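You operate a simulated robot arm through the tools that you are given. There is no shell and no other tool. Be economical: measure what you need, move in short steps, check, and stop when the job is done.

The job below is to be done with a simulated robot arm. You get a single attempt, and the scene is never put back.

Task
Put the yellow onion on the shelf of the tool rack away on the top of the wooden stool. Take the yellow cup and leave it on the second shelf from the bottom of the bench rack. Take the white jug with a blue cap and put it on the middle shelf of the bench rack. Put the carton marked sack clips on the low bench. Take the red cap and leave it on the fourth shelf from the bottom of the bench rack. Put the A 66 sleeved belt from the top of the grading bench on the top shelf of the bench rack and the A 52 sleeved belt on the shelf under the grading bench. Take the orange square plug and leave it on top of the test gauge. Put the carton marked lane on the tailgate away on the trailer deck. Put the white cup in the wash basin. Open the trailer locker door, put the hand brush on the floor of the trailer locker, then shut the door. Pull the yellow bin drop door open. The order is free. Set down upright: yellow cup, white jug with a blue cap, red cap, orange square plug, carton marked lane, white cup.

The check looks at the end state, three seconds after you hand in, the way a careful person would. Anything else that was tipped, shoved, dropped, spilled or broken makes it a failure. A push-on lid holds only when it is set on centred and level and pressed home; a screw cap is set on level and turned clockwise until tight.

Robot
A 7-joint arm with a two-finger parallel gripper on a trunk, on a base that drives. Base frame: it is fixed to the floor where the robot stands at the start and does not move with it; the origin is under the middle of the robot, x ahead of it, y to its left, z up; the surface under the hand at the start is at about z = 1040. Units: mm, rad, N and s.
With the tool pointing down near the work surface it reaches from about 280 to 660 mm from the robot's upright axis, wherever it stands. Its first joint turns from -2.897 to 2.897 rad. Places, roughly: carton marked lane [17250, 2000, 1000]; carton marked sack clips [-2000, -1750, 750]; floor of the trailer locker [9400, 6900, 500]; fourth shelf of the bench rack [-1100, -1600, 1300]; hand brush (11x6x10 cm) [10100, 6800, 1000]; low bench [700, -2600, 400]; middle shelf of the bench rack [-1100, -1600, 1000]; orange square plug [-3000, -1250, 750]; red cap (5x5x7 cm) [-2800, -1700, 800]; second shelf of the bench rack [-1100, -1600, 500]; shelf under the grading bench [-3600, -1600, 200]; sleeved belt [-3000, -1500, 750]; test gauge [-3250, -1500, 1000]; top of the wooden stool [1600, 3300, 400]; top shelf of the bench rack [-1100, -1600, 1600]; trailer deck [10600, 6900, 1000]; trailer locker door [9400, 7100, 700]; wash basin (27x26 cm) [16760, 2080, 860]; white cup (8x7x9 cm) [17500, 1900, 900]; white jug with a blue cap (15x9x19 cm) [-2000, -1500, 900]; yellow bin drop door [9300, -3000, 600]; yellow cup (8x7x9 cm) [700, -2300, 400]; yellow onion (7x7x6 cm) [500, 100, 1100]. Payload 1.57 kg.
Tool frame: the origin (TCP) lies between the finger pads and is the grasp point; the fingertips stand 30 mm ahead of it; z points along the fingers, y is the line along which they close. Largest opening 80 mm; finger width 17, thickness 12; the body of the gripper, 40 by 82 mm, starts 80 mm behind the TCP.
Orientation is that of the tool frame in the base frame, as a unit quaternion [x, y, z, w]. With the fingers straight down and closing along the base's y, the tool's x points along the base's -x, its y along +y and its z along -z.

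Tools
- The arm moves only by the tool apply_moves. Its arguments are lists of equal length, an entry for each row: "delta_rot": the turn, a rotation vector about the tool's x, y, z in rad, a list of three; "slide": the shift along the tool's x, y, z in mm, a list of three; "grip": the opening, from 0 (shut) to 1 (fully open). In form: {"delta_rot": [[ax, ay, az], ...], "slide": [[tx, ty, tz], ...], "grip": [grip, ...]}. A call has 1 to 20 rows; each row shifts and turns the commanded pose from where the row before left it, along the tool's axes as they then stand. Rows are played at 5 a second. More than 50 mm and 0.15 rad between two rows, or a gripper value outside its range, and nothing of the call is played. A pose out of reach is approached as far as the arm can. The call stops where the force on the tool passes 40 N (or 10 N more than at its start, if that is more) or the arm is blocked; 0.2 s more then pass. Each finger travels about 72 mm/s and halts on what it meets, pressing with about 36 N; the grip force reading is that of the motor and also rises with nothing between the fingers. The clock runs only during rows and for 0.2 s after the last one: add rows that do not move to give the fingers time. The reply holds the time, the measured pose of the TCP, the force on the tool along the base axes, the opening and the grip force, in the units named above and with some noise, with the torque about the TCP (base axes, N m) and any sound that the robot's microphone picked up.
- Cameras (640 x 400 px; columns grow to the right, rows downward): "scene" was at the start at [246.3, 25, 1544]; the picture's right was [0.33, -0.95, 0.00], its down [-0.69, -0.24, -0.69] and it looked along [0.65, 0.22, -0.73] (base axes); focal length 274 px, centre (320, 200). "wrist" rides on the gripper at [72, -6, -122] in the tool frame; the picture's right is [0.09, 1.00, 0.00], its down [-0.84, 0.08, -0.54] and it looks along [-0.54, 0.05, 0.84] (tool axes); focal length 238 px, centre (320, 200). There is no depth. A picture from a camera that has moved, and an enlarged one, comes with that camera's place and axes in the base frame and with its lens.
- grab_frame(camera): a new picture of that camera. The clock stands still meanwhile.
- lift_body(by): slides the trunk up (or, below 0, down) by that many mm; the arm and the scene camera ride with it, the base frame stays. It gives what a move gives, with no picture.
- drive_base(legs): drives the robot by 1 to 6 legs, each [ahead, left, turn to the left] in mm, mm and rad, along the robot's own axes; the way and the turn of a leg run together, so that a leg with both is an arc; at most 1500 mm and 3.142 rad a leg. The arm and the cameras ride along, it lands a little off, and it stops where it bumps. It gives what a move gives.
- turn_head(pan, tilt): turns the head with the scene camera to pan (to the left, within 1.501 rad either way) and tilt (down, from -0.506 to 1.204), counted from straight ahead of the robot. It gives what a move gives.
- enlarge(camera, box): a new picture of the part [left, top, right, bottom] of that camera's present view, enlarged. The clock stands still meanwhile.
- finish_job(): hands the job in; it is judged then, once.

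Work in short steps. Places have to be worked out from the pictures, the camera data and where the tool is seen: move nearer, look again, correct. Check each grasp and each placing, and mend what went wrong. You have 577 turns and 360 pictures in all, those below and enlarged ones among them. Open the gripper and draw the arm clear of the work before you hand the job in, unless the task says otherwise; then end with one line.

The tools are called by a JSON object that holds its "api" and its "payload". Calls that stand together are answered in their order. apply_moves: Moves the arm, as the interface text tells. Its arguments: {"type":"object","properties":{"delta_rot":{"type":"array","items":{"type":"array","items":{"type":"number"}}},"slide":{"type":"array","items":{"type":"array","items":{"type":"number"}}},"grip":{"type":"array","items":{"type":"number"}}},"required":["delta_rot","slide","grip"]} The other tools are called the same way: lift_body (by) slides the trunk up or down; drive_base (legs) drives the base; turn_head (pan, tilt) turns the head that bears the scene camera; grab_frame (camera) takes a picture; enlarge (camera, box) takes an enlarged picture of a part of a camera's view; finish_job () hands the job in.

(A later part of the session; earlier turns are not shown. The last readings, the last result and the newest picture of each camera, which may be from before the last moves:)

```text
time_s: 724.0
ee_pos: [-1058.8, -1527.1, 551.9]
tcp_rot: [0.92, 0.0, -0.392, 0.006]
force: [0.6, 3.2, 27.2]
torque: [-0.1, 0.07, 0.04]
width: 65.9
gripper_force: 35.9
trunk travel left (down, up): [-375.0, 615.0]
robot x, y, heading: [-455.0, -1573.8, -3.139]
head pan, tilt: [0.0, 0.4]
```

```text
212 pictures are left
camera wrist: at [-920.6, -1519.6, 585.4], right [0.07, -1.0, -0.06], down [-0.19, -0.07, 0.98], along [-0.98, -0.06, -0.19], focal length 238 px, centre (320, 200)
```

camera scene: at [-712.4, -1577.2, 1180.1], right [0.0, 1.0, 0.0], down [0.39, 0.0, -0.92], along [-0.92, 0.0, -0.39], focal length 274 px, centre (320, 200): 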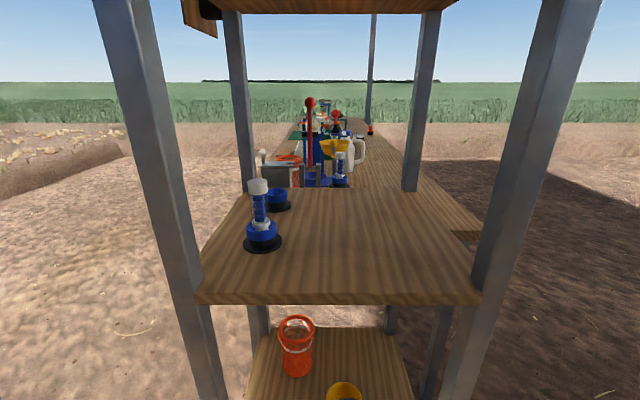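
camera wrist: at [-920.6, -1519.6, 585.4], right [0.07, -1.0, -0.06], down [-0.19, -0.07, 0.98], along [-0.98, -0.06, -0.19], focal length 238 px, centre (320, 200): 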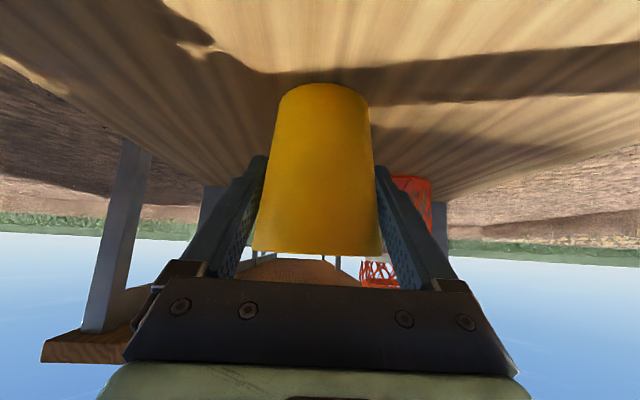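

Contact (27 N). Relax 2 mm, open, then back out along +x.

{"api": "apply_moves", "payload": {"delta_rot": [[0, 0, 0], [0, 0, 0], [0, 0, 0], [0, 0, 0], [0, 0, 0], [0, 0, 0], [0, 0, 0]], "slide": [[-1.5, 0, -1.5], [0, 0, 0], [0, 0, 0], [0, 0, 0], [14, 0, -14.3], [25, 0, -25], [25, 0, -25]], "grip": [0.9, 1, 1, 1, 1, 1, 1]}}

{"api": "grab_frame", "payload": {"camera": "wrist"}}

```text
time_s: 725.5
ee_pos: [-965.3, -1528.9, 547.5]
tcp_rot: [0.923, 0.002, -0.384, 0.008]
force: [-0.2, 0.6, -0.5]
torque: [-0.02, -0.04, -0.04]
width: 80.0
gripper_force: 0.1
trunk travel left (down, up): [-375.0, 615.0]
robot x, y, heading: [-452.2, -1572.9, -3.142]
head pan, tilt: [0.0, 0.4]
```

```text
211 pictures are left
camera wrist: at [-827.6, -1520.1, 582.8], right [0.07, -1.0, -0.05], down [-0.2, -0.07, 0.98], along [-0.98, -0.06, -0.21], focal length 238 px, centre (320, 200)
```

wrist: 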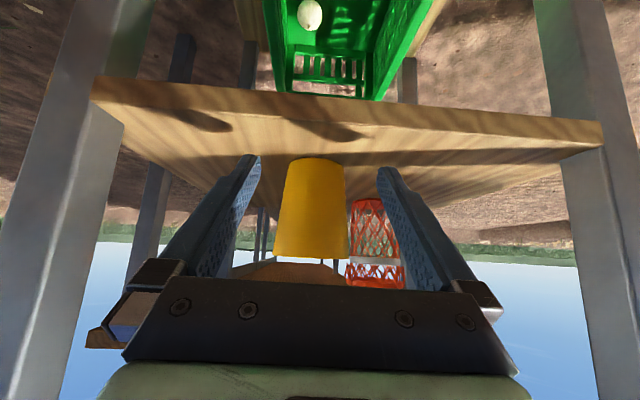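

Cup stands on the second shelf. Now I back out, restore the arm, and go to the grading bench's −y side.

{"api": "drive_base", "payload": {"legs": [[-350, 0, 0], [0, 1050, 0]]}}

{"api": "apply_moves", "payload": {"delta_rot": [[0, 0.131, 0], [0, 0.131, 0], [0, 0.131, 0], [0, 0.131, 0], [0, 0.131, 0], [0, 0.131, 0]], "slide": [[0, 0, 0], [0, 0, 0], [0, 0, 0], [0, 0, 0], [0, 0, 0], [0, 0, 0]], "grip": [0.5, 0.5, 0.5, 0.5, 0.5, 0.5]}}

{"api": "lift_body", "payload": {"by": 400}}

{"api": "drive_base", "payload": {"legs": [[0, 0, -1.57], [0, 1000, 0], [0, 900, 0]]}}

{"api": "turn_head", "payload": {"pan": 0.2, "tilt": 0.6}}

{"api": "grab_frame", "payload": {"camera": "scene"}}

```text
time_s: 732.8
ee_pos: [-614.1, -2558.7, 547.7]
tcp_rot: [0.923, 0.001, -0.385, 0.006]
force: [0.4, 0.7, 0.3]
torque: [0.0, -0.01, 0.0]
width: 79.9
gripper_force: 0.1
trunk travel left (down, up): [-375.0, 615.0]
robot x, y, heading: [-99.7, -2608.3, -3.141]
head pan, tilt: [0.0, 0.4]
```

```text
time_s: 734.1
ee_pos: [-613.9, -2559.6, 547.4]
tcp_rot: [1.0, 0.003, -0.001, 0.007]
force: [0.3, 0.5, 0.0]
torque: [0.0, -0.01, 0.0]
width: 39.9
gripper_force: 0.0
trunk travel left (down, up): [-375.0, 615.0]
robot x, y, heading: [-97.3, -2605.8, -3.142]
head pan, tilt: [0.0, 0.4]
```

```text
time_s: 738.0
ee_pos: [-614.4, -2558.2, 946.8]
tcp_rot: [1.0, 0.004, -0.002, 0.006]
force: [-0.4, 0.0, -0.2]
torque: [0.01, 0.02, 0.01]
width: 40.0
gripper_force: 0.0
trunk travel left (down, up): [-775.0, 215.0]
robot x, y, heading: [-96.9, -2608.4, -3.142]
head pan, tilt: [0.0, 0.4]
```

```text
time_s: 751.4
ee_pos: [-2011.8, -2184.8, 948.3]
tcp_rot: [0.73, -0.683, -0.005, 0.004]
force: [-0.2, 0.8, -0.1]
torque: [0.03, 0.03, 0.04]
width: 40.0
gripper_force: 0.1
trunk travel left (down, up): [-775.0, 215.0]
robot x, y, heading: [-2028.6, -2706.3, 1.633]
head pan, tilt: [0.0, 0.4]
```

```text
time_s: 752.1
ee_pos: [-2011.9, -2184.8, 947.0]
tcp_rot: [0.73, -0.683, -0.005, 0.004]
force: [0.2, -0.8, 0.6]
torque: [-0.01, 0.01, -0.01]
width: 40.2
gripper_force: 0.1
trunk travel left (down, up): [-775.0, 215.0]
robot x, y, heading: [-2027.5, -2703.3, 1.632]
head pan, tilt: [0.201, 0.6]
```

```text
210 pictures are left
camera scene: at [-2060.8, -2448.4, 1561.9], right [0.97, 0.26, 0.0], down [0.15, -0.55, -0.83], along [-0.21, 0.8, -0.56], focal length 274 px, centre (320, 200)
```

scene: 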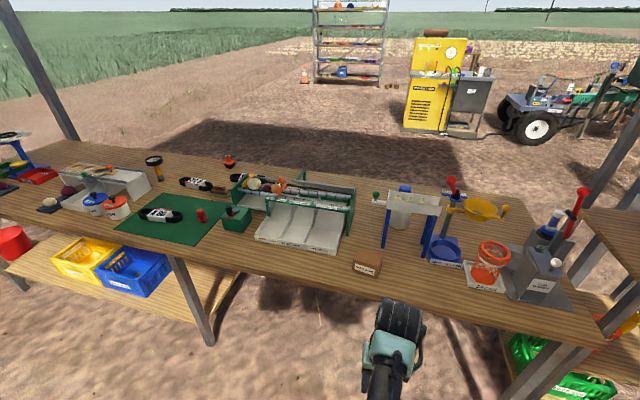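

A good overview. I enlarge both halves.

{"api": "enlarge", "payload": {"camera": "scene", "box": [0, 130, 260, 300]}}

{"api": "enlarge", "payload": {"camera": "scene", "box": [340, 160, 600, 320]}}

```text
2.35 times, centred on (130, 215) of scene
camera zoom: at [-2060.8, -2448.4, 1561.9], right [0.97, 0.26, 0.0], down [0.15, -0.55, -0.83], along [-0.21, 0.8, -0.56], focal length 645 px, centre (767, 165)
```

zoom: 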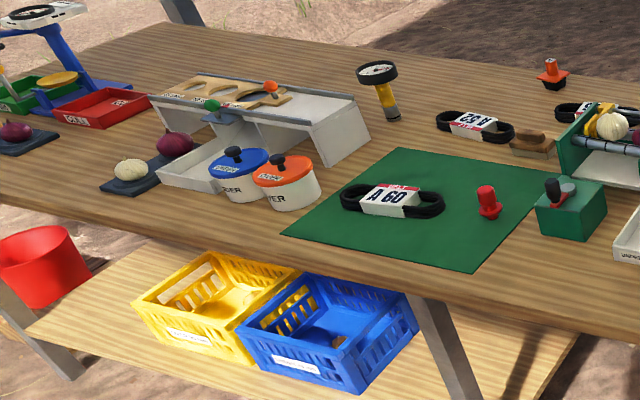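

```text
2.46 times, centred on (470, 240) of scene
camera zoom: at [-2060.8, -2448.4, 1561.9], right [0.97, 0.26, 0.0], down [0.15, -0.55, -0.83], along [-0.21, 0.8, -0.56], focal length 675 px, centre (-49, 102)
```

zoom: 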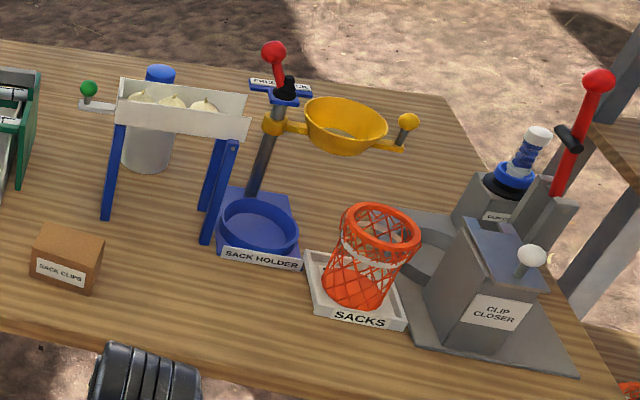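

I identify: carton "SACK CLIPS" near (−2071, −1677). I open and drive closer to look with the wrist camera.

{"api": "drive_base", "payload": {"legs": [[0, 0, -0.06], [450, 0, 0]]}}

{"api": "apply_moves", "payload": {"delta_rot": [[0, 0, 0], [0, 0, 0]], "slide": [[0, 30, 0], [0, 20, 0]], "grip": [1, 1]}}

{"api": "grab_frame", "payload": {"camera": "wrist"}}

```text
time_s: 755.2
ee_pos: [-1994.5, -1742.1, 947.9]
tcp_rot: [0.715, -0.699, -0.006, 0.003]
force: [-0.7, 0.9, -0.2]
torque: [0.01, -0.02, -0.02]
width: 39.9
gripper_force: 0.0
trunk travel left (down, up): [-775.0, 215.0]
robot x, y, heading: [-2031.4, -2261.7, 1.588]
head pan, tilt: [0.201, 0.6]
```

```text
time_s: 755.8
ee_pos: [-2047.3, -1741.2, 948.2]
tcp_rot: [0.716, -0.698, -0.006, 0.004]
force: [-0.2, -0.8, -0.8]
torque: [0.01, -0.02, 0.01]
width: 79.9
gripper_force: 0.1
trunk travel left (down, up): [-775.0, 215.0]
robot x, y, heading: [-2034.8, -2259.4, 1.596]
head pan, tilt: [0.201, 0.6]
```

```text
207 pictures are left
camera wrist: at [-2035.9, -1813.8, 1070.7], right [-0.99, -0.12, 0.01], down [-0.09, 0.83, 0.55], along [-0.07, 0.54, -0.84], focal length 238 px, centre (320, 200)
```

wrist: 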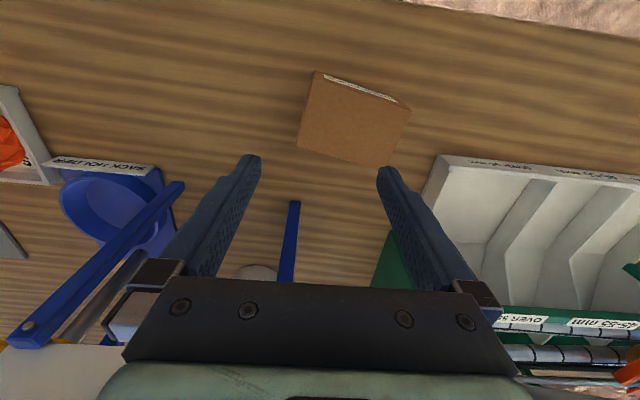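

Triangulating: carton top centre (−2068, −1768, 885), about 75×55. I rotate the tool −1.19 to close across its short side and shift over it.

{"api": "apply_moves", "payload": {"delta_rot": [[0, 0, -0.132], [0, 0, -0.132], [0, 0, -0.132], [0, 0, -0.132], [0, 0, -0.132], [0, 0, -0.132], [0, 0, -0.132], [0, 0, -0.132], [0, 0, -0.134]], "slide": [[27, 21, -15], [0, 0, 0], [0, 0, 0], [0, 0, 0], [0, 0, 0], [0, 0, 0], [0, 0, 0], [0, 0, 0], [0, 0, 0]], "grip": [1, 1, 1, 1, 1, 1, 1, 1, 1]}}

{"api": "grab_frame", "payload": {"camera": "wrist"}}

```text
time_s: 757.8
ee_pos: [-2065.2, -1773.2, 963.9]
tcp_rot: [0.985, -0.174, -0.007, -0.001]
force: [0.9, 0.3, -0.2]
torque: [0.01, -0.02, 0.03]
width: 80.3
gripper_force: 0.1
trunk travel left (down, up): [-775.0, 215.0]
robot x, y, heading: [-2032.8, -2260.9, 1.587]
head pan, tilt: [0.201, 0.6]
```

```text
206 pictures are left
camera wrist: at [-1993.9, -1790.7, 1085.1], right [-0.26, -0.97, 0.0], down [-0.81, 0.22, 0.55], along [-0.53, 0.14, -0.83], focal length 238 px, centre (320, 200)
```

wrist: 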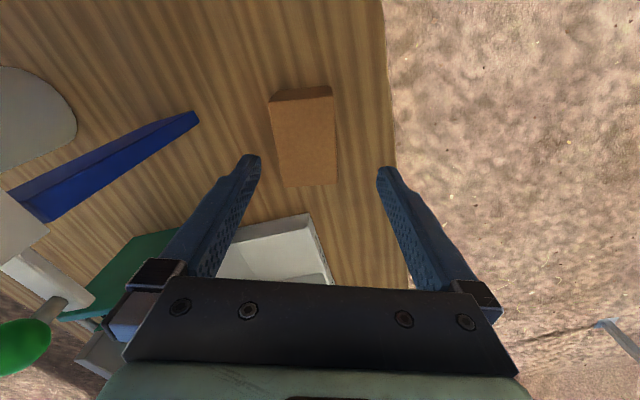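

Carton is 13 mm to the tool's −y. Correct, descend, and check before closing.

{"api": "apply_moves", "payload": {"delta_rot": [[0, 0, 0], [0, 0, 0], [0, 0, 0]], "slide": [[4, -13, 0], [0, 0, 40], [0, 0, 25]], "grip": [1, 1, 1]}}

{"api": "grab_frame", "payload": {"camera": "wrist"}}

```text
time_s: 758.6
ee_pos: [-2057.1, -1760.1, 898.2]
tcp_rot: [0.984, -0.177, -0.006, 0.0]
force: [-0.4, 0.1, -0.1]
torque: [0.0, 0.02, 0.0]
width: 79.9
gripper_force: 0.0
trunk travel left (down, up): [-775.0, 215.0]
robot x, y, heading: [-2032.8, -2258.8, 1.591]
head pan, tilt: [0.201, 0.6]
```

```text
205 pictures are left
camera wrist: at [-1985.4, -1778.9, 1019.7], right [-0.26, -0.97, 0.0], down [-0.8, 0.22, 0.55], along [-0.53, 0.14, -0.83], focal length 238 px, centre (320, 200)
```

wrist: 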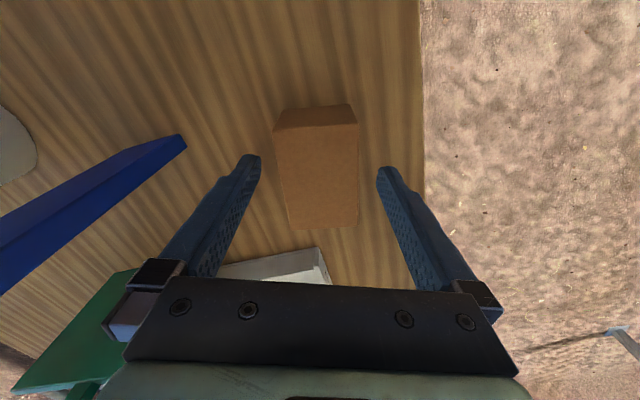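

Centred. Descend 28 mm and close.

{"api": "apply_moves", "payload": {"delta_rot": [[0, 0, 0], [0, 0, 0], [0, 0, 0], [0, 0, 0], [0, 0, 0]], "slide": [[0, 0, 18], [0, 0, 10], [0, 0, 0], [0, 0, 0], [0, 0, 0]], "grip": [1, 1, 0.3, 0.3, 0.3]}}

{"api": "grab_frame", "payload": {"camera": "wrist"}}

```text
time_s: 759.8
ee_pos: [-2059.1, -1759.8, 870.0]
tcp_rot: [0.984, -0.178, -0.007, 0.0]
force: [0.3, -0.2, 1.0]
torque: [0.07, 0.04, 0.01]
width: 63.0
gripper_force: 36.1
trunk travel left (down, up): [-775.0, 215.0]
robot x, y, heading: [-2035.5, -2263.6, 1.594]
head pan, tilt: [0.201, 0.6]
```

```text
204 pictures are left
camera wrist: at [-1986.8, -1778.2, 990.4], right [-0.26, -0.97, 0.0], down [-0.8, 0.22, 0.55], along [-0.53, 0.14, -0.83], focal length 238 px, centre (320, 200)
```

wrist: 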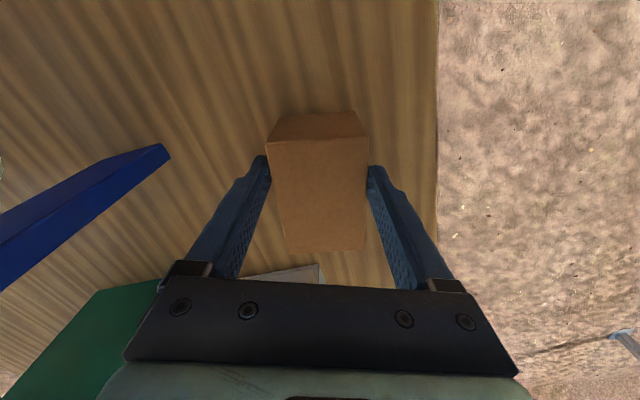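

Gripped at 63 mm. Lift.

{"api": "apply_moves", "payload": {"delta_rot": [[0, 0, 0], [0, 0, 0], [0, 0, 0], [0, 0, 0], [0, 0, 0], [0, 0, 0], [0, 0, 0]], "slide": [[0, 0, -6], [0, 0, -12], [0, 0, -20], [0, 0, -30], [0, 0, -35], [0, 0, -35], [0, 0, -20]], "grip": [0.1, 0.1, 0.1, 0.1, 0.1, 0.1, 0.1]}}

{"api": "grab_frame", "payload": {"camera": "wrist"}}

```text
time_s: 761.4
ee_pos: [-2056.4, -1759.7, 1028.3]
tcp_rot: [0.984, -0.178, -0.007, -0.002]
force: [-0.2, 0.5, -1.5]
torque: [0.01, -0.04, 0.03]
width: 62.6
gripper_force: 35.6
trunk travel left (down, up): [-775.0, 215.0]
robot x, y, heading: [-2031.4, -2252.1, 1.596]
head pan, tilt: [0.201, 0.6]
```

```text
203 pictures are left
camera wrist: at [-1984.7, -1778.5, 1149.5], right [-0.26, -0.97, 0.0], down [-0.8, 0.22, 0.56], along [-0.54, 0.15, -0.83], focal length 238 px, centre (320, 200)
```

wrist: 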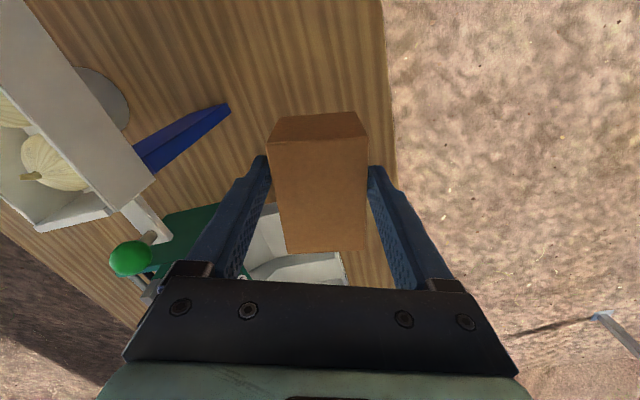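

Carton held. I carry it to the low bench, approaching from the −x side facing +x.

{"api": "drive_base", "payload": {"legs": [[-450, 0, -0.02], [0, -1000, 0], [0, -1000, 0], [0, 0, -1.576], [0, 280, 0]]}}

{"api": "turn_head", "payload": {"pan": 0, "tilt": 0.7}}

{"api": "grab_frame", "payload": {"camera": "scene"}}

```text
time_s: 779.0
ee_pos: [428.3, -2326.5, 1028.1]
tcp_rot: [-0.602, 0.799, 0.003, 0.006]
force: [-0.6, -0.8, -1.4]
torque: [-0.05, 0.0, -0.01]
width: 60.8
gripper_force: 35.8
trunk travel left (down, up): [-775.0, 215.0]
robot x, y, heading: [-67.9, -2387.5, 0.1]
head pan, tilt: [0.201, 0.6]
```

```text
time_s: 779.7
ee_pos: [426.7, -2326.8, 1027.9]
tcp_rot: [-0.602, 0.799, 0.004, 0.006]
force: [-1.5, -0.1, -1.7]
torque: [0.0, 0.03, 0.0]
width: 60.6
gripper_force: 36.6
trunk travel left (down, up): [-775.0, 215.0]
robot x, y, heading: [-70.6, -2385.6, 0.094]
head pan, tilt: [0.0, 0.7]
```

```text
202 pictures are left
camera scene: at [185.6, -2365.8, 1553.2], right [0.1, -1.0, 0.0], down [-0.64, -0.06, -0.77], along [0.76, 0.07, -0.64], focal length 274 px, centre (320, 200)
```

scene: 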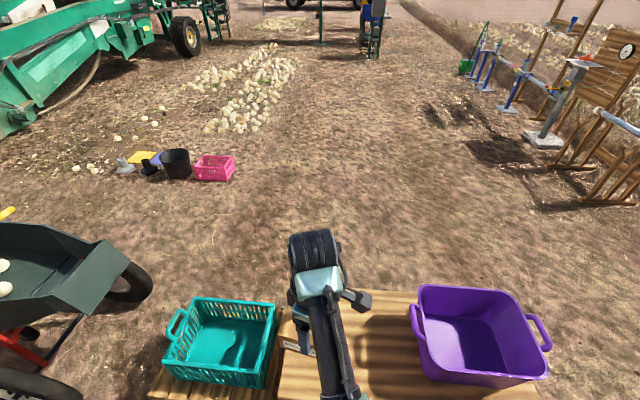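

I move over the free part of the bench and lower.

{"api": "drive_base", "payload": {"legs": [[0, 0, -0.09], [215, -80, 0]]}}

{"api": "lift_body", "payload": {"by": -400}}

{"api": "grab_frame", "payload": {"camera": "wrist"}}

{"api": "grab_frame", "payload": {"camera": "scene"}}

```text
time_s: 782.0
ee_pos: [647.9, -2448.6, 1027.7]
tcp_rot: [-0.566, 0.824, 0.004, 0.006]
force: [0.7, 0.0, -2.4]
torque: [0.01, 0.01, 0.02]
width: 60.3
gripper_force: 35.8
trunk travel left (down, up): [-775.0, 215.0]
robot x, y, heading: [147.8, -2467.1, 0.008]
head pan, tilt: [0.0, 0.7]
```

```text
time_s: 785.8
ee_pos: [649.5, -2448.1, 628.5]
tcp_rot: [-0.566, 0.825, 0.004, 0.007]
force: [0.6, 1.1, -1.5]
torque: [-0.06, 0.03, -0.03]
width: 60.5
gripper_force: 36.6
trunk travel left (down, up): [-375.0, 615.0]
robot x, y, heading: [151.9, -2466.4, 0.009]
head pan, tilt: [0.0, 0.7]
```

```text
201 pictures are left
camera wrist: at [629.0, -2518.8, 749.2], right [-0.96, 0.27, 0.0], down [0.22, 0.8, 0.56], along [0.15, 0.53, -0.83], focal length 238 px, centre (320, 200)
```

wrist: 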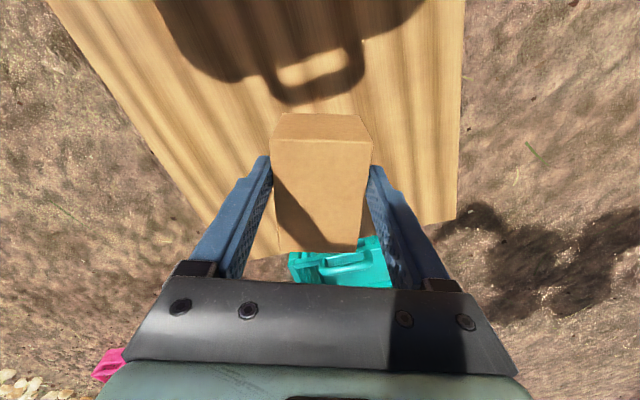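

```text
200 pictures are left
camera scene: at [404.8, -2465.5, 1153.2], right [0.01, -1.0, 0.0], down [-0.64, -0.01, -0.76], along [0.76, 0.01, -0.64], focal length 274 px, centre (320, 200)
```

scene: 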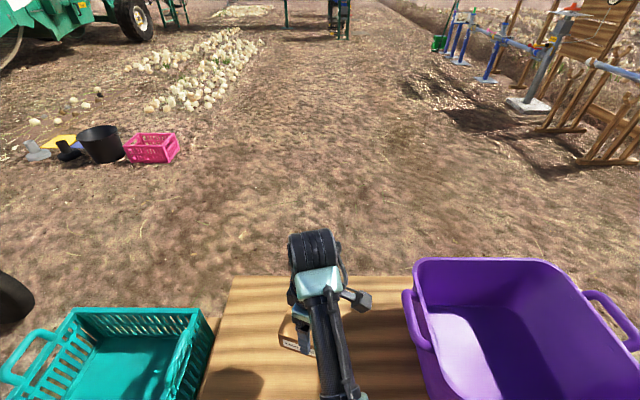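

Over a free spot. Lower further to contact.

{"api": "lift_body", "payload": {"by": -150}}

{"api": "apply_moves", "payload": {"delta_rot": [[0, 0, 0], [0, 0, 0], [0, 0, 0], [0, 0, 0], [0, 0, 0], [0, 0, 0], [0, 0, 0], [0, 0, 0], [0, 0, 0], [0, 0, 0]], "slide": [[0, 0, 10], [0, 0, 8], [0, 0, 6], [0, 0, 4], [0, 0, 4], [0, 0, 4], [0, 0, 4], [0, 0, 4], [0, 0, 4], [0, 0, 4]], "grip": [0.1, 0.1, 0.1, 0.1, 0.1, 0.1, 0.1, 0.1, 0.1, 0.1]}}

```text
time_s: 787.6
ee_pos: [649.3, -2448.7, 477.2]
tcp_rot: [-0.566, 0.825, 0.004, 0.006]
force: [0.2, 0.4, -0.8]
torque: [-0.03, -0.01, 0.0]
width: 60.0
gripper_force: 35.4
trunk travel left (down, up): [-225.0, 765.0]
robot x, y, heading: [151.6, -2468.2, 0.003]
head pan, tilt: [0.0, 0.7]
```

```text
time_s: 788.6
ee_pos: [653.3, -2449.0, 456.6]
tcp_rot: [-0.566, 0.824, 0.0, 0.012]
force: [-5.4, -0.8, 16.8]
torque: [0.17, 0.86, 0.15]
width: 59.8
gripper_force: 36.1
trunk travel left (down, up): [-225.0, 765.0]
robot x, y, heading: [152.8, -2467.6, 0.01]
head pan, tilt: [0.0, 0.7]
stopped in row 5: the force on the tool passed its limit at 45 N (the readings are from after the stop); the commanded pose is now the measured one
```

Contact. Release and rise.

{"api": "apply_moves", "payload": {"delta_rot": [[0, 0, 0], [0, 0, 0], [0, 0, 0], [0, 0, 0], [0, 0, 0], [0, 0, 0], [0, 0, 0]], "slide": [[0, 0, -1], [0, 0, 0], [0, 0, 0], [0, 0, -20], [0, 0, -40], [0, 0, -45], [0, 0, -45]], "grip": [0.8, 1, 1, 1, 1, 1, 1]}}

{"api": "grab_frame", "payload": {"camera": "wrist"}}

```text
time_s: 790.2
ee_pos: [644.8, -2452.0, 606.0]
tcp_rot: [-0.566, 0.825, 0.0, 0.011]
force: [0.6, 0.6, -0.2]
torque: [-0.02, 0.02, -0.03]
width: 80.1
gripper_force: 0.0
trunk travel left (down, up): [-225.0, 765.0]
robot x, y, heading: [147.5, -2466.7, 0.009]
head pan, tilt: [0.0, 0.7]
```

```text
199 pictures are left
camera wrist: at [624.4, -2522.2, 727.0], right [-0.96, 0.27, -0.01], down [0.22, 0.8, 0.56], along [0.16, 0.53, -0.83], focal length 238 px, centre (320, 200)
```

wrist: 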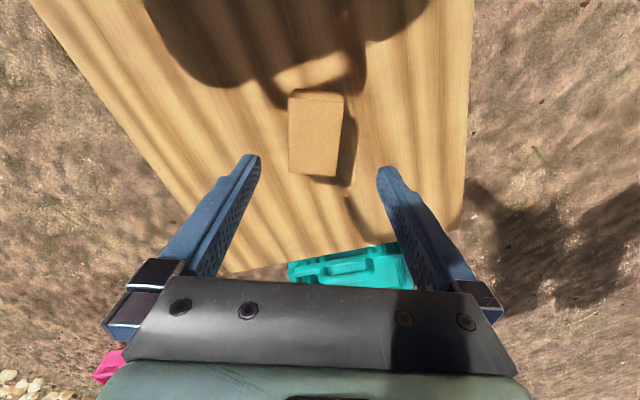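

Carton is on the low bench. Next the jug, reached from the grading bench's +y side. I restore the arm and drive around.

{"api": "lift_body", "payload": {"by": 400}}

{"api": "lift_body", "payload": {"by": 250}}

{"api": "apply_moves", "payload": {"delta_rot": [[0, 0, 0.132], [0, 0, 0.132], [0, 0, 0.132], [0, 0, 0.132], [0, 0, 0.132], [0, 0, 0.132], [0, 0, 0.132], [0, 0, 0.132], [0, 0, 0.134]], "slide": [[0, 0, 0], [0, 0, 0], [0, 0, 0], [0, 0, 0], [0, 0, 0], [0, 0, 0], [0, 0, 0], [0, 0, 0], [0, 0, 0]], "grip": [1, 1, 1, 1, 1, 1, 1, 1, 1]}}

{"api": "drive_base", "payload": {"legs": [[-550, 0, 0], [0, 0, -1.58], [-1100, 0, 0], [-1070, 0, 0], [0, -850, 0], [0, -800, 0]]}}

{"api": "turn_head", "payload": {"pan": 0, "tilt": 0.5}}

{"api": "grab_frame", "payload": {"camera": "scene"}}

```text
time_s: 794.0
ee_pos: [646.4, -2451.9, 1006.2]
tcp_rot: [-0.566, 0.824, 0.001, 0.012]
force: [0.1, 0.0, 0.0]
torque: [0.03, 0.01, -0.02]
width: 80.2
gripper_force: 0.1
trunk travel left (down, up): [-625.0, 365.0]
robot x, y, heading: [154.3, -2465.4, 0.006]
head pan, tilt: [0.0, 0.7]
```

```text
time_s: 796.6
ee_pos: [646.8, -2451.1, 1255.1]
tcp_rot: [-0.567, 0.824, 0.0, 0.011]
force: [-0.2, 0.6, 1.0]
torque: [0.01, 0.03, 0.01]
width: 80.2
gripper_force: 0.1
trunk travel left (down, up): [-875.0, 115.0]
robot x, y, heading: [149.6, -2467.5, 0.009]
head pan, tilt: [0.0, 0.7]
```

```text
time_s: 798.6
ee_pos: [646.8, -2452.2, 1255.4]
tcp_rot: [-0.005, 1.0, 0.007, 0.009]
force: [0.3, 0.3, -0.3]
torque: [-0.05, 0.03, 0.02]
width: 80.1
gripper_force: 0.0
trunk travel left (down, up): [-875.0, 115.0]
robot x, y, heading: [147.1, -2462.9, 0.009]
head pan, tilt: [0.0, 0.7]
```

```text
time_s: 824.3
ee_pos: [-2023.0, -626.5, 1255.8]
tcp_rot: [0.736, 0.677, -0.002, 0.01]
force: [-0.2, 0.4, -0.7]
torque: [-0.01, 0.0, 0.03]
width: 80.1
gripper_force: 0.0
trunk travel left (down, up): [-875.0, 115.0]
robot x, y, heading: [-1984.7, -129.8, -1.659]
head pan, tilt: [0.0, 0.7]
```

```text
time_s: 825.0
ee_pos: [-2023.3, -626.2, 1256.0]
tcp_rot: [0.735, 0.678, -0.002, 0.012]
force: [1.1, -0.5, 0.5]
torque: [-0.01, -0.02, 0.01]
width: 79.9
gripper_force: 0.0
trunk travel left (down, up): [-875.0, 115.0]
robot x, y, heading: [-1993.6, -131.5, -1.662]
head pan, tilt: [0.0, 0.499]
```

```text
198 pictures are left
camera scene: at [-2013.0, -391.1, 1670.9], right [-1.0, 0.09, 0.0], down [0.04, 0.48, -0.88], along [-0.08, -0.87, -0.48], focal length 274 px, centre (320, 200)
```

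scene: 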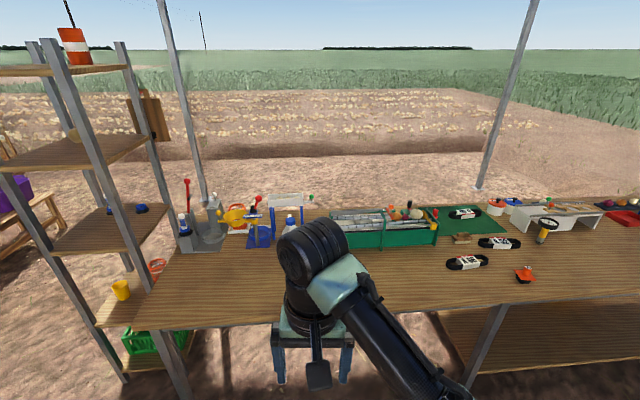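

Jug is near (−1970, −1526), hidden behind my arm. I swing the arm left and drive closer to the bench edge.

{"api": "apply_moves", "payload": {"delta_rot": [[0, 0, 0], [0, 0, 0], [0, 0, 0], [0, 0, 0], [0, 0, 0], [0, 0, 0]], "slide": [[0, 45, 0], [0, 45, 0], [0, 45, 0], [0, 45, 0], [0, 45, 0], [0, 45, 0]], "grip": [1, 1, 1, 1, 1, 1]}}

{"api": "drive_base", "payload": {"legs": [[0, 0, 0.09], [500, 0, 0]]}}

{"api": "turn_head", "payload": {"pan": 0, "tilt": 0.65}}

{"api": "grab_frame", "payload": {"camera": "scene"}}

```text
time_s: 826.4
ee_pos: [-1753.4, -651.4, 1257.4]
tcp_rot: [0.736, 0.677, -0.003, 0.011]
force: [-0.6, -0.2, -0.6]
torque: [-0.01, 0.03, 0.02]
width: 79.9
gripper_force: 0.0
trunk travel left (down, up): [-875.0, 115.0]
robot x, y, heading: [-1992.0, -131.0, -1.656]
head pan, tilt: [0.0, 0.499]
```

```text
time_s: 829.9
ee_pos: [-1709.5, -1125.5, 1259.3]
tcp_rot: [0.704, 0.71, -0.002, 0.012]
force: [0.9, -0.4, -0.4]
torque: [0.0, 0.01, 0.02]
width: 80.0
gripper_force: 0.0
trunk travel left (down, up): [-875.0, 115.0]
robot x, y, heading: [-1990.2, -629.4, -1.57]
head pan, tilt: [0.0, 0.499]
```

```text
time_s: 830.6
ee_pos: [-1709.6, -1125.7, 1258.1]
tcp_rot: [0.705, 0.709, -0.001, 0.011]
force: [-0.8, 0.0, -1.0]
torque: [-0.01, -0.02, -0.02]
width: 80.1
gripper_force: 0.0
trunk travel left (down, up): [-875.0, 115.0]
robot x, y, heading: [-1986.9, -628.1, -1.575]
head pan, tilt: [0.0, 0.649]
```

```text
197 pictures are left
camera scene: at [-1988.6, -886.4, 1657.6], right [-1.0, 0.0, 0.0], down [0.0, 0.6, -0.8], along [0.0, -0.8, -0.6], focal length 274 px, centre (320, 200)
```

scene: 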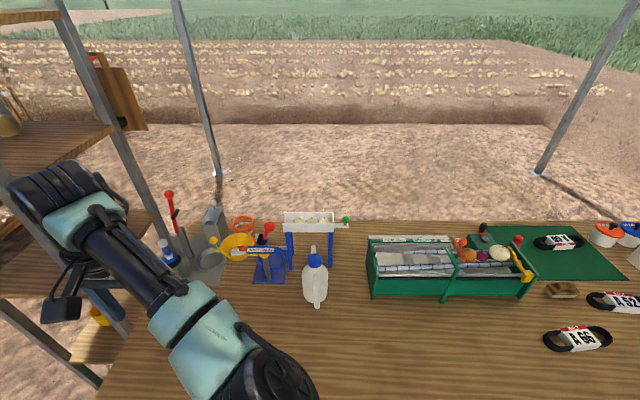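

Belts read: A 66 at (575,340), A 52 at (615,300). Enlarge the jug.

{"api": "enlarge", "payload": {"camera": "scene", "box": [250, 195, 390, 325]}}

```text
3.08 times, centred on (320, 260) of scene
camera zoom: at [-1988.6, -886.4, 1657.6], right [-1.0, 0.0, 0.0], down [0.0, 0.6, -0.8], along [0.0, -0.8, -0.6], focal length 844 px, centre (320, 15)
```

zoom: 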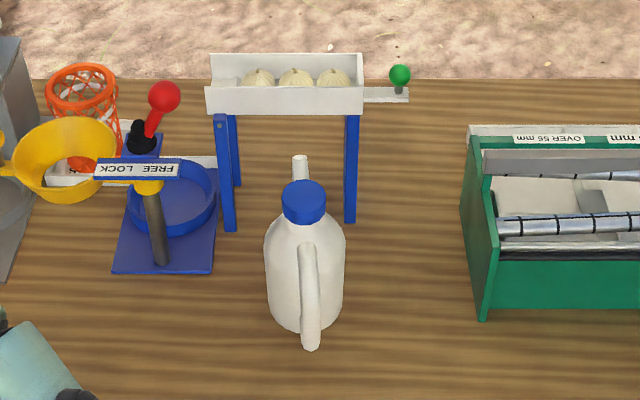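

The jug's cap (≈44 mm) is at about (−1972, −1450, 1005) with its handle toward me. I'll grip the cap with the tool pitched ~60°. Pitch and shift now.

{"api": "apply_moves", "payload": {"delta_rot": [[0, -0.131, 0], [0, -0.131, 0], [0, -0.131, 0], [0, -0.131, 0], [0, -0.131, 0], [0, -0.131, 0], [0, -0.131, 0], [0, -0.131, 0]], "slide": [[0, -33, 0], [0, -33, 0], [0, -33, 0], [0, -33, 0], [0, -33, 0], [0, -33, 0], [0, -33, 0], [0, -33, 0]], "grip": [1, 1, 1, 1, 1, 1, 1, 1]}}

{"api": "drive_base", "payload": {"legs": [[180, 0, 0]]}}

{"api": "grab_frame", "payload": {"camera": "scene"}}

{"api": "grab_frame", "payload": {"camera": "wrist"}}

```text
time_s: 832.4
ee_pos: [-1974.6, -1125.8, 1257.1]
tcp_rot: [0.609, 0.607, -0.356, 0.365]
force: [-0.7, -0.2, 0.0]
torque: [0.02, 0.04, -0.02]
width: 80.2
gripper_force: 0.1
trunk travel left (down, up): [-875.0, 115.0]
robot x, y, heading: [-1992.0, -630.6, -1.571]
head pan, tilt: [0.0, 0.649]
```

```text
time_s: 833.9
ee_pos: [-1971.8, -1303.1, 1257.2]
tcp_rot: [0.609, 0.609, -0.354, 0.365]
force: [0.1, -0.4, -0.3]
torque: [-0.02, 0.02, 0.02]
width: 80.0
gripper_force: 0.2
trunk travel left (down, up): [-875.0, 115.0]
robot x, y, heading: [-1988.5, -807.1, -1.571]
head pan, tilt: [0.0, 0.649]
```

```text
195 pictures are left
camera scene: at [-1988.2, -1062.1, 1657.7], right [-1.0, 0.0, 0.0], down [0.0, 0.6, -0.8], along [0.0, -0.8, -0.6], focal length 274 px, centre (320, 200)
```

scene: 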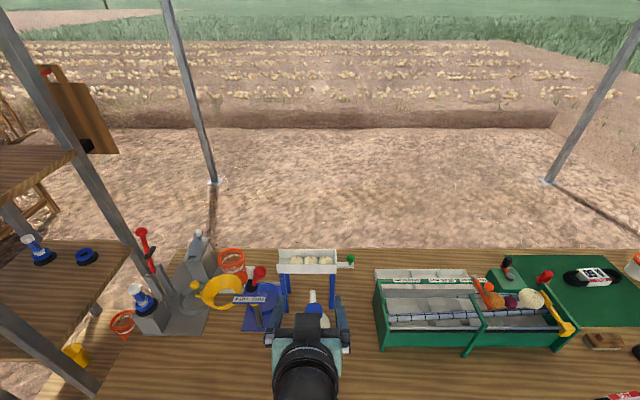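

```text
194 pictures are left
camera wrist: at [-1979.0, -1161.0, 1253.2], right [1.0, 0.05, -0.07], down [0.06, 0.07, 1.0], along [0.06, -1.0, 0.07], focal length 238 px, centre (320, 200)
```

wrist: 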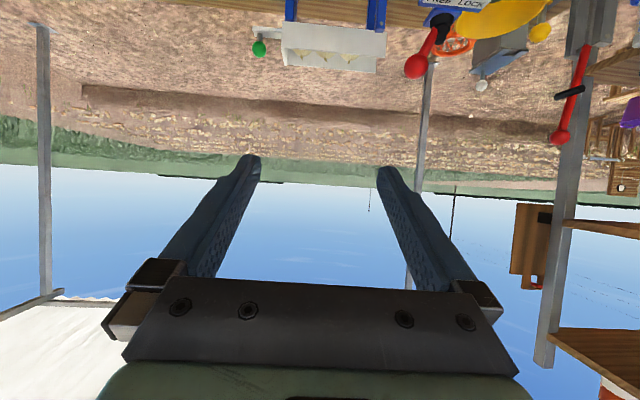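

Lower the trunk by 200 and look again.

{"api": "lift_body", "payload": {"by": -200}}

{"api": "grab_frame", "payload": {"camera": "wrist"}}

{"api": "enlarge", "payload": {"camera": "scene", "box": [240, 230, 400, 390]}}

```text
time_s: 836.0
ee_pos: [-1971.1, -1304.1, 1056.9]
tcp_rot: [0.609, 0.609, -0.354, 0.366]
force: [0.3, 0.2, -0.1]
torque: [-0.01, -0.01, -0.01]
width: 79.9
gripper_force: 0.0
trunk travel left (down, up): [-675.0, 315.0]
robot x, y, heading: [-1988.8, -803.0, -1.569]
head pan, tilt: [0.0, 0.649]
```

```text
193 pictures are left
camera wrist: at [-1979.0, -1161.1, 1053.2], right [1.0, 0.05, -0.07], down [0.06, 0.07, 1.0], along [0.06, -1.0, 0.07], focal length 238 px, centre (320, 200)
```

wrist: 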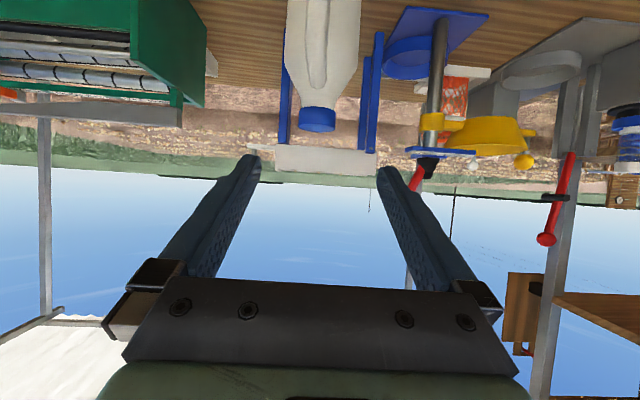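

```text
2.50 times, centred on (320, 310) of scene
camera zoom: at [-1988.2, -1062.3, 1457.6], right [-1.0, 0.0, 0.0], down [0.0, 0.6, -0.8], along [0.0, -0.8, -0.6], focal length 685 px, centre (320, -75)
```

zoom: 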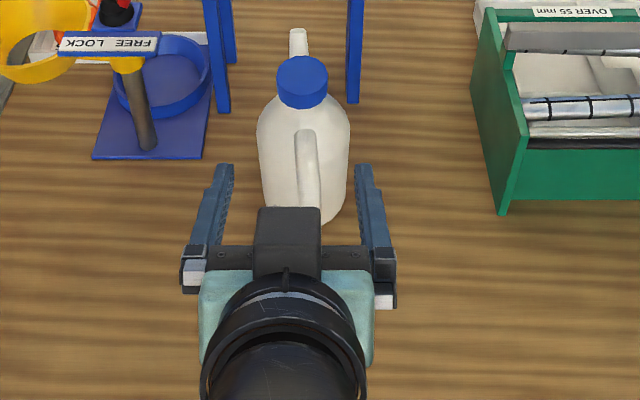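

Cap centre ≈ (−1971, −1476, 968), straight along my tool axis 194 mm ahead. I advance 160 and check.

{"api": "apply_moves", "payload": {"delta_rot": [[0, 0, 0], [0, 0, 0], [0, 0, 0], [0, 0, 0]], "slide": [[-5, 0, 40], [0, 0, 40], [0, 0, 40], [0, 0, 40]], "grip": [0.9, 0.9, 0.9, 0.9]}}

{"api": "grab_frame", "payload": {"camera": "wrist"}}

{"api": "enlarge", "payload": {"camera": "scene", "box": [240, 200, 400, 360]}}

```text
time_s: 837.0
ee_pos: [-1969.8, -1444.0, 982.5]
tcp_rot: [0.609, 0.608, -0.355, 0.365]
force: [-0.6, 0.2, 1.2]
torque: [0.02, -0.03, -0.03]
width: 72.0
gripper_force: 0.1
trunk travel left (down, up): [-675.0, 315.0]
robot x, y, heading: [-1987.2, -803.4, -1.567]
head pan, tilt: [0.0, 0.649]
```

```text
191 pictures are left
camera wrist: at [-1976.4, -1301.0, 978.7], right [1.0, 0.05, -0.07], down [0.06, 0.07, 1.0], along [0.06, -1.0, 0.07], focal length 238 px, centre (320, 200)
```

wrist: 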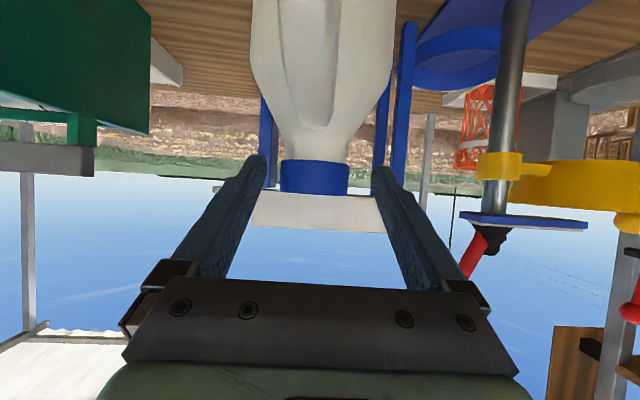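

```text
2.50 times, centred on (320, 280) of scene
camera zoom: at [-1988.2, -1062.9, 1457.5], right [-1.0, 0.0, 0.0], down [0.0, 0.6, -0.8], along [0.0, -0.8, -0.6], focal length 685 px, centre (320, 0)
```

zoom: 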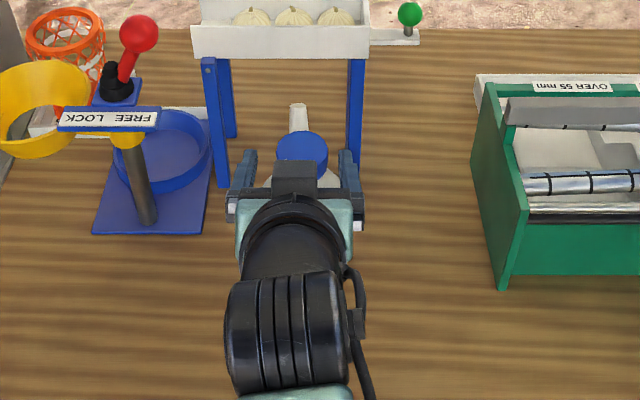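

Cap centred. Final approach and close.

{"api": "apply_moves", "payload": {"delta_rot": [[0, 0, 0], [0, 0, 0], [0, 0, 0], [0, 0, 0], [0, 0, 0]], "slide": [[-7, -3, 16], [0, 0, 16], [0, 0, 0], [0, 0, 0], [0, 0, 0]], "grip": [0.9, 0.9, 0, 0, 0]}}

{"api": "grab_frame", "payload": {"camera": "wrist"}}

```text
time_s: 838.2
ee_pos: [-1973.1, -1476.3, 974.6]
tcp_rot: [0.608, 0.609, -0.354, 0.366]
force: [2.4, -1.6, 0.7]
torque: [-0.23, -0.04, 0.03]
width: 44.8
gripper_force: 36.4
trunk travel left (down, up): [-675.0, 315.0]
robot x, y, heading: [-1989.7, -802.7, -1.57]
head pan, tilt: [0.0, 0.649]
```

```text
189 pictures are left
camera wrist: at [-1981.0, -1334.2, 970.6], right [1.0, 0.05, -0.07], down [0.06, 0.07, 1.0], along [0.06, -1.0, 0.07], focal length 238 px, centre (320, 200)
```

wrist: 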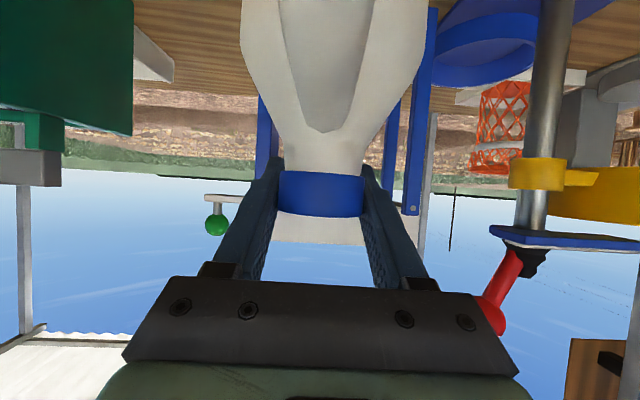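

Cap gripped. Lift slowly.

{"api": "apply_moves", "payload": {"delta_rot": [[0, 0, 0], [0, 0, 0], [0, 0, 0], [0, 0, 0], [0, 0, 0]], "slide": [[-4.4, 0, -2.4], [-8.8, 0, -4.8], [-13, 0, -7.3], [-17.5, 0, -9.7], [-17.5, 0, -9.7]], "grip": [0, 0, 0, 0, 0]}}

{"api": "grab_frame", "payload": {"camera": "wrist"}}

```text
time_s: 839.4
ee_pos: [-1975.4, -1477.7, 1046.2]
tcp_rot: [0.61, 0.609, -0.353, 0.364]
force: [0.0, -0.1, -7.0]
torque: [-0.12, 0.01, 0.0]
width: 45.1
gripper_force: 36.1
trunk travel left (down, up): [-675.0, 315.0]
robot x, y, heading: [-1989.9, -804.4, -1.567]
head pan, tilt: [0.0, 0.649]
```

```text
188 pictures are left
camera wrist: at [-1983.2, -1335.7, 1042.2], right [1.0, 0.05, -0.07], down [0.06, 0.07, 1.0], along [0.06, -1.0, 0.07], focal length 238 px, centre (320, 200)
```

wrist: 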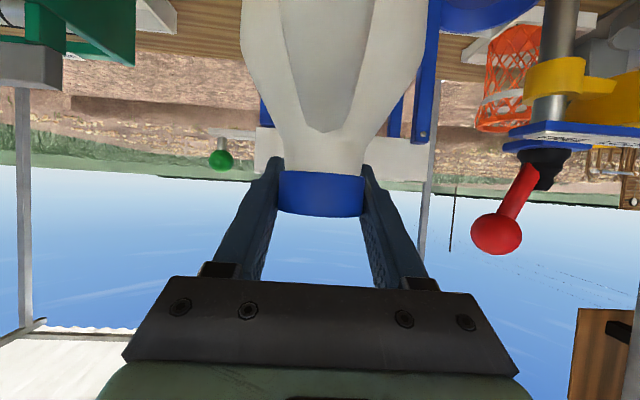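

Jug held (≈0.7 kg). Raise, back out, and drive round to the rack's front, retracting the arm.

{"api": "lift_body", "payload": {"by": 200}}

{"api": "drive_base", "payload": {"legs": [[-600, 0, 0]]}}

{"api": "apply_moves", "payload": {"delta_rot": [[0, 0, 0], [0, 0, 0], [0, 0, 0], [0, 0, 0], [0, 0, 0]], "slide": [[14.5, 0, -26], [14.5, 0, -26], [14.5, 0, -26], [14.5, 0, -26], [14.5, 0, -26]], "grip": [0, 0, 0, 0, 0]}}

{"api": "drive_base", "payload": {"legs": [[0, 900, 0], [0, 950, 0], [0, 0, -1.57], [0, 700, 0], [0, 600, 0]]}}

{"api": "turn_head", "payload": {"pan": 0, "tilt": 0.5}}

{"api": "grab_frame", "payload": {"camera": "scene"}}

```text
time_s: 841.6
ee_pos: [-1976.0, -1478.5, 1245.8]
tcp_rot: [0.609, 0.609, -0.353, 0.364]
force: [-0.4, -0.4, -6.2]
torque: [-0.14, 0.0, -0.02]
width: 44.8
gripper_force: 35.6
trunk travel left (down, up): [-875.0, 115.0]
robot x, y, heading: [-1987.7, -800.6, -1.565]
head pan, tilt: [0.0, 0.649]
```

```text
time_s: 845.0
ee_pos: [-1979.8, -878.7, 1245.3]
tcp_rot: [0.613, 0.606, -0.356, 0.362]
force: [-0.3, 0.1, -6.5]
torque: [-0.17, -0.02, -0.01]
width: 45.1
gripper_force: 36.1
trunk travel left (down, up): [-875.0, 115.0]
robot x, y, heading: [-1984.4, -203.1, -1.581]
head pan, tilt: [0.0, 0.649]
```

```text
time_s: 846.2
ee_pos: [-1980.6, -729.0, 1247.6]
tcp_rot: [0.612, 0.606, -0.356, 0.363]
force: [-0.4, -0.2, -6.9]
torque: [-0.12, 0.0, 0.01]
width: 44.8
gripper_force: 35.5
trunk travel left (down, up): [-875.0, 115.0]
robot x, y, heading: [-1987.0, -208.4, -1.58]
head pan, tilt: [0.0, 0.649]
```

```text
time_s: 866.0
ee_pos: [-675.1, -1608.1, 1246.9]
tcp_rot: [0.862, -0.003, -0.507, 0.006]
force: [0.0, 1.8, -6.7]
torque: [0.0, 0.12, 0.01]
width: 44.7
gripper_force: 36.0
trunk travel left (down, up): [-875.0, 115.0]
robot x, y, heading: [-149.8, -1594.7, 3.135]
head pan, tilt: [0.0, 0.649]
```

```text
time_s: 866.7
ee_pos: [-675.3, -1607.1, 1246.1]
tcp_rot: [0.862, -0.004, -0.507, 0.005]
force: [-0.9, 0.7, -7.0]
torque: [-0.02, 0.12, 0.0]
width: 44.5
gripper_force: 35.4
trunk travel left (down, up): [-875.0, 115.0]
robot x, y, heading: [-149.5, -1597.8, 3.137]
head pan, tilt: [0.0, 0.499]
```

```text
187 pictures are left
camera scene: at [-409.8, -1598.6, 1670.8], right [0.01, 1.0, 0.0], down [0.48, 0.0, -0.88], along [-0.88, 0.0, -0.48], focal length 274 px, centre (320, 200)
```

scene: 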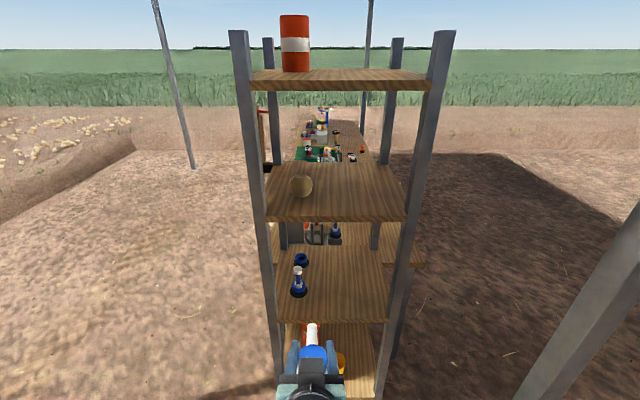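

Shelves: middle z≈975, 4th ≈1325, top ≈1620. I aim the jug at (−1045, −1515) on the middle shelf: lower a bit, shift right, drive ahead.

{"api": "lift_body", "payload": {"by": -50}}

{"api": "drive_base", "payload": {"legs": [[0, -92, 0], [230, 0, 0]]}}

{"api": "turn_head", "payload": {"pan": 0, "tilt": 0.6}}

{"api": "grab_frame", "payload": {"camera": "scene"}}

{"api": "grab_frame", "payload": {"camera": "wrist"}}

```text
time_s: 867.6
ee_pos: [-674.3, -1608.7, 1196.9]
tcp_rot: [0.862, -0.003, -0.508, 0.006]
force: [0.1, -0.1, -6.1]
torque: [0.0, 0.13, 0.0]
width: 44.6
gripper_force: 36.3
trunk travel left (down, up): [-825.0, 165.0]
robot x, y, heading: [-148.1, -1597.2, 3.139]
head pan, tilt: [0.0, 0.499]
```

```text
time_s: 870.1
ee_pos: [-900.6, -1516.7, 1197.2]
tcp_rot: [0.862, 0.0, -0.507, 0.008]
force: [-0.8, 0.2, -6.8]
torque: [0.04, 0.11, -0.01]
width: 44.8
gripper_force: 36.2
trunk travel left (down, up): [-825.0, 165.0]
robot x, y, heading: [-374.5, -1501.5, -3.136]
head pan, tilt: [0.0, 0.499]
```

```text
time_s: 870.8
ee_pos: [-901.4, -1516.4, 1196.9]
tcp_rot: [0.862, 0.0, -0.507, 0.008]
force: [-0.2, -0.3, -7.1]
torque: [-0.01, 0.13, 0.01]
width: 44.8
gripper_force: 36.0
trunk travel left (down, up): [-825.0, 165.0]
robot x, y, heading: [-375.7, -1502.7, -3.141]
head pan, tilt: [0.0, 0.6]
```

```text
186 pictures are left
camera scene: at [-634.3, -1505.5, 1611.7], right [0.0, 1.0, 0.0], down [0.57, 0.0, -0.82], along [-0.82, 0.0, -0.57], focal length 274 px, centre (320, 200)
```

scene: 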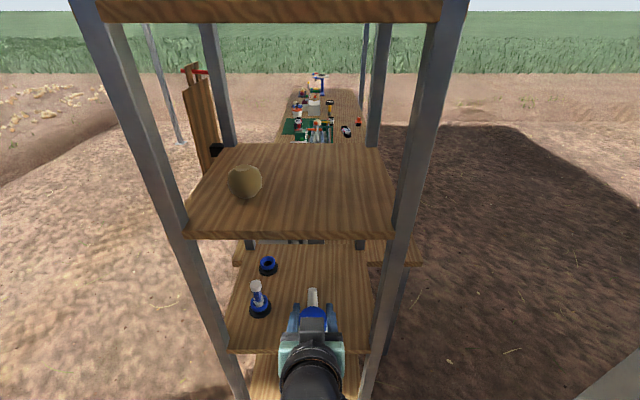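

```text
185 pictures are left
camera wrist: at [-759.7, -1508.1, 1192.9], right [0.05, -1.0, -0.07], down [0.07, -0.06, 1.0], along [-1.0, -0.06, 0.06], focal length 238 px, centre (320, 200)
```

wrist: 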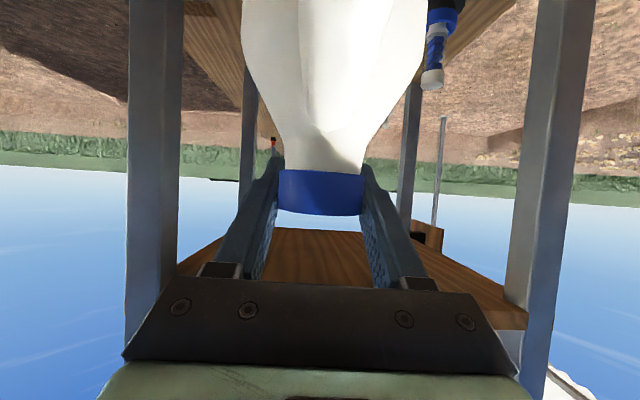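

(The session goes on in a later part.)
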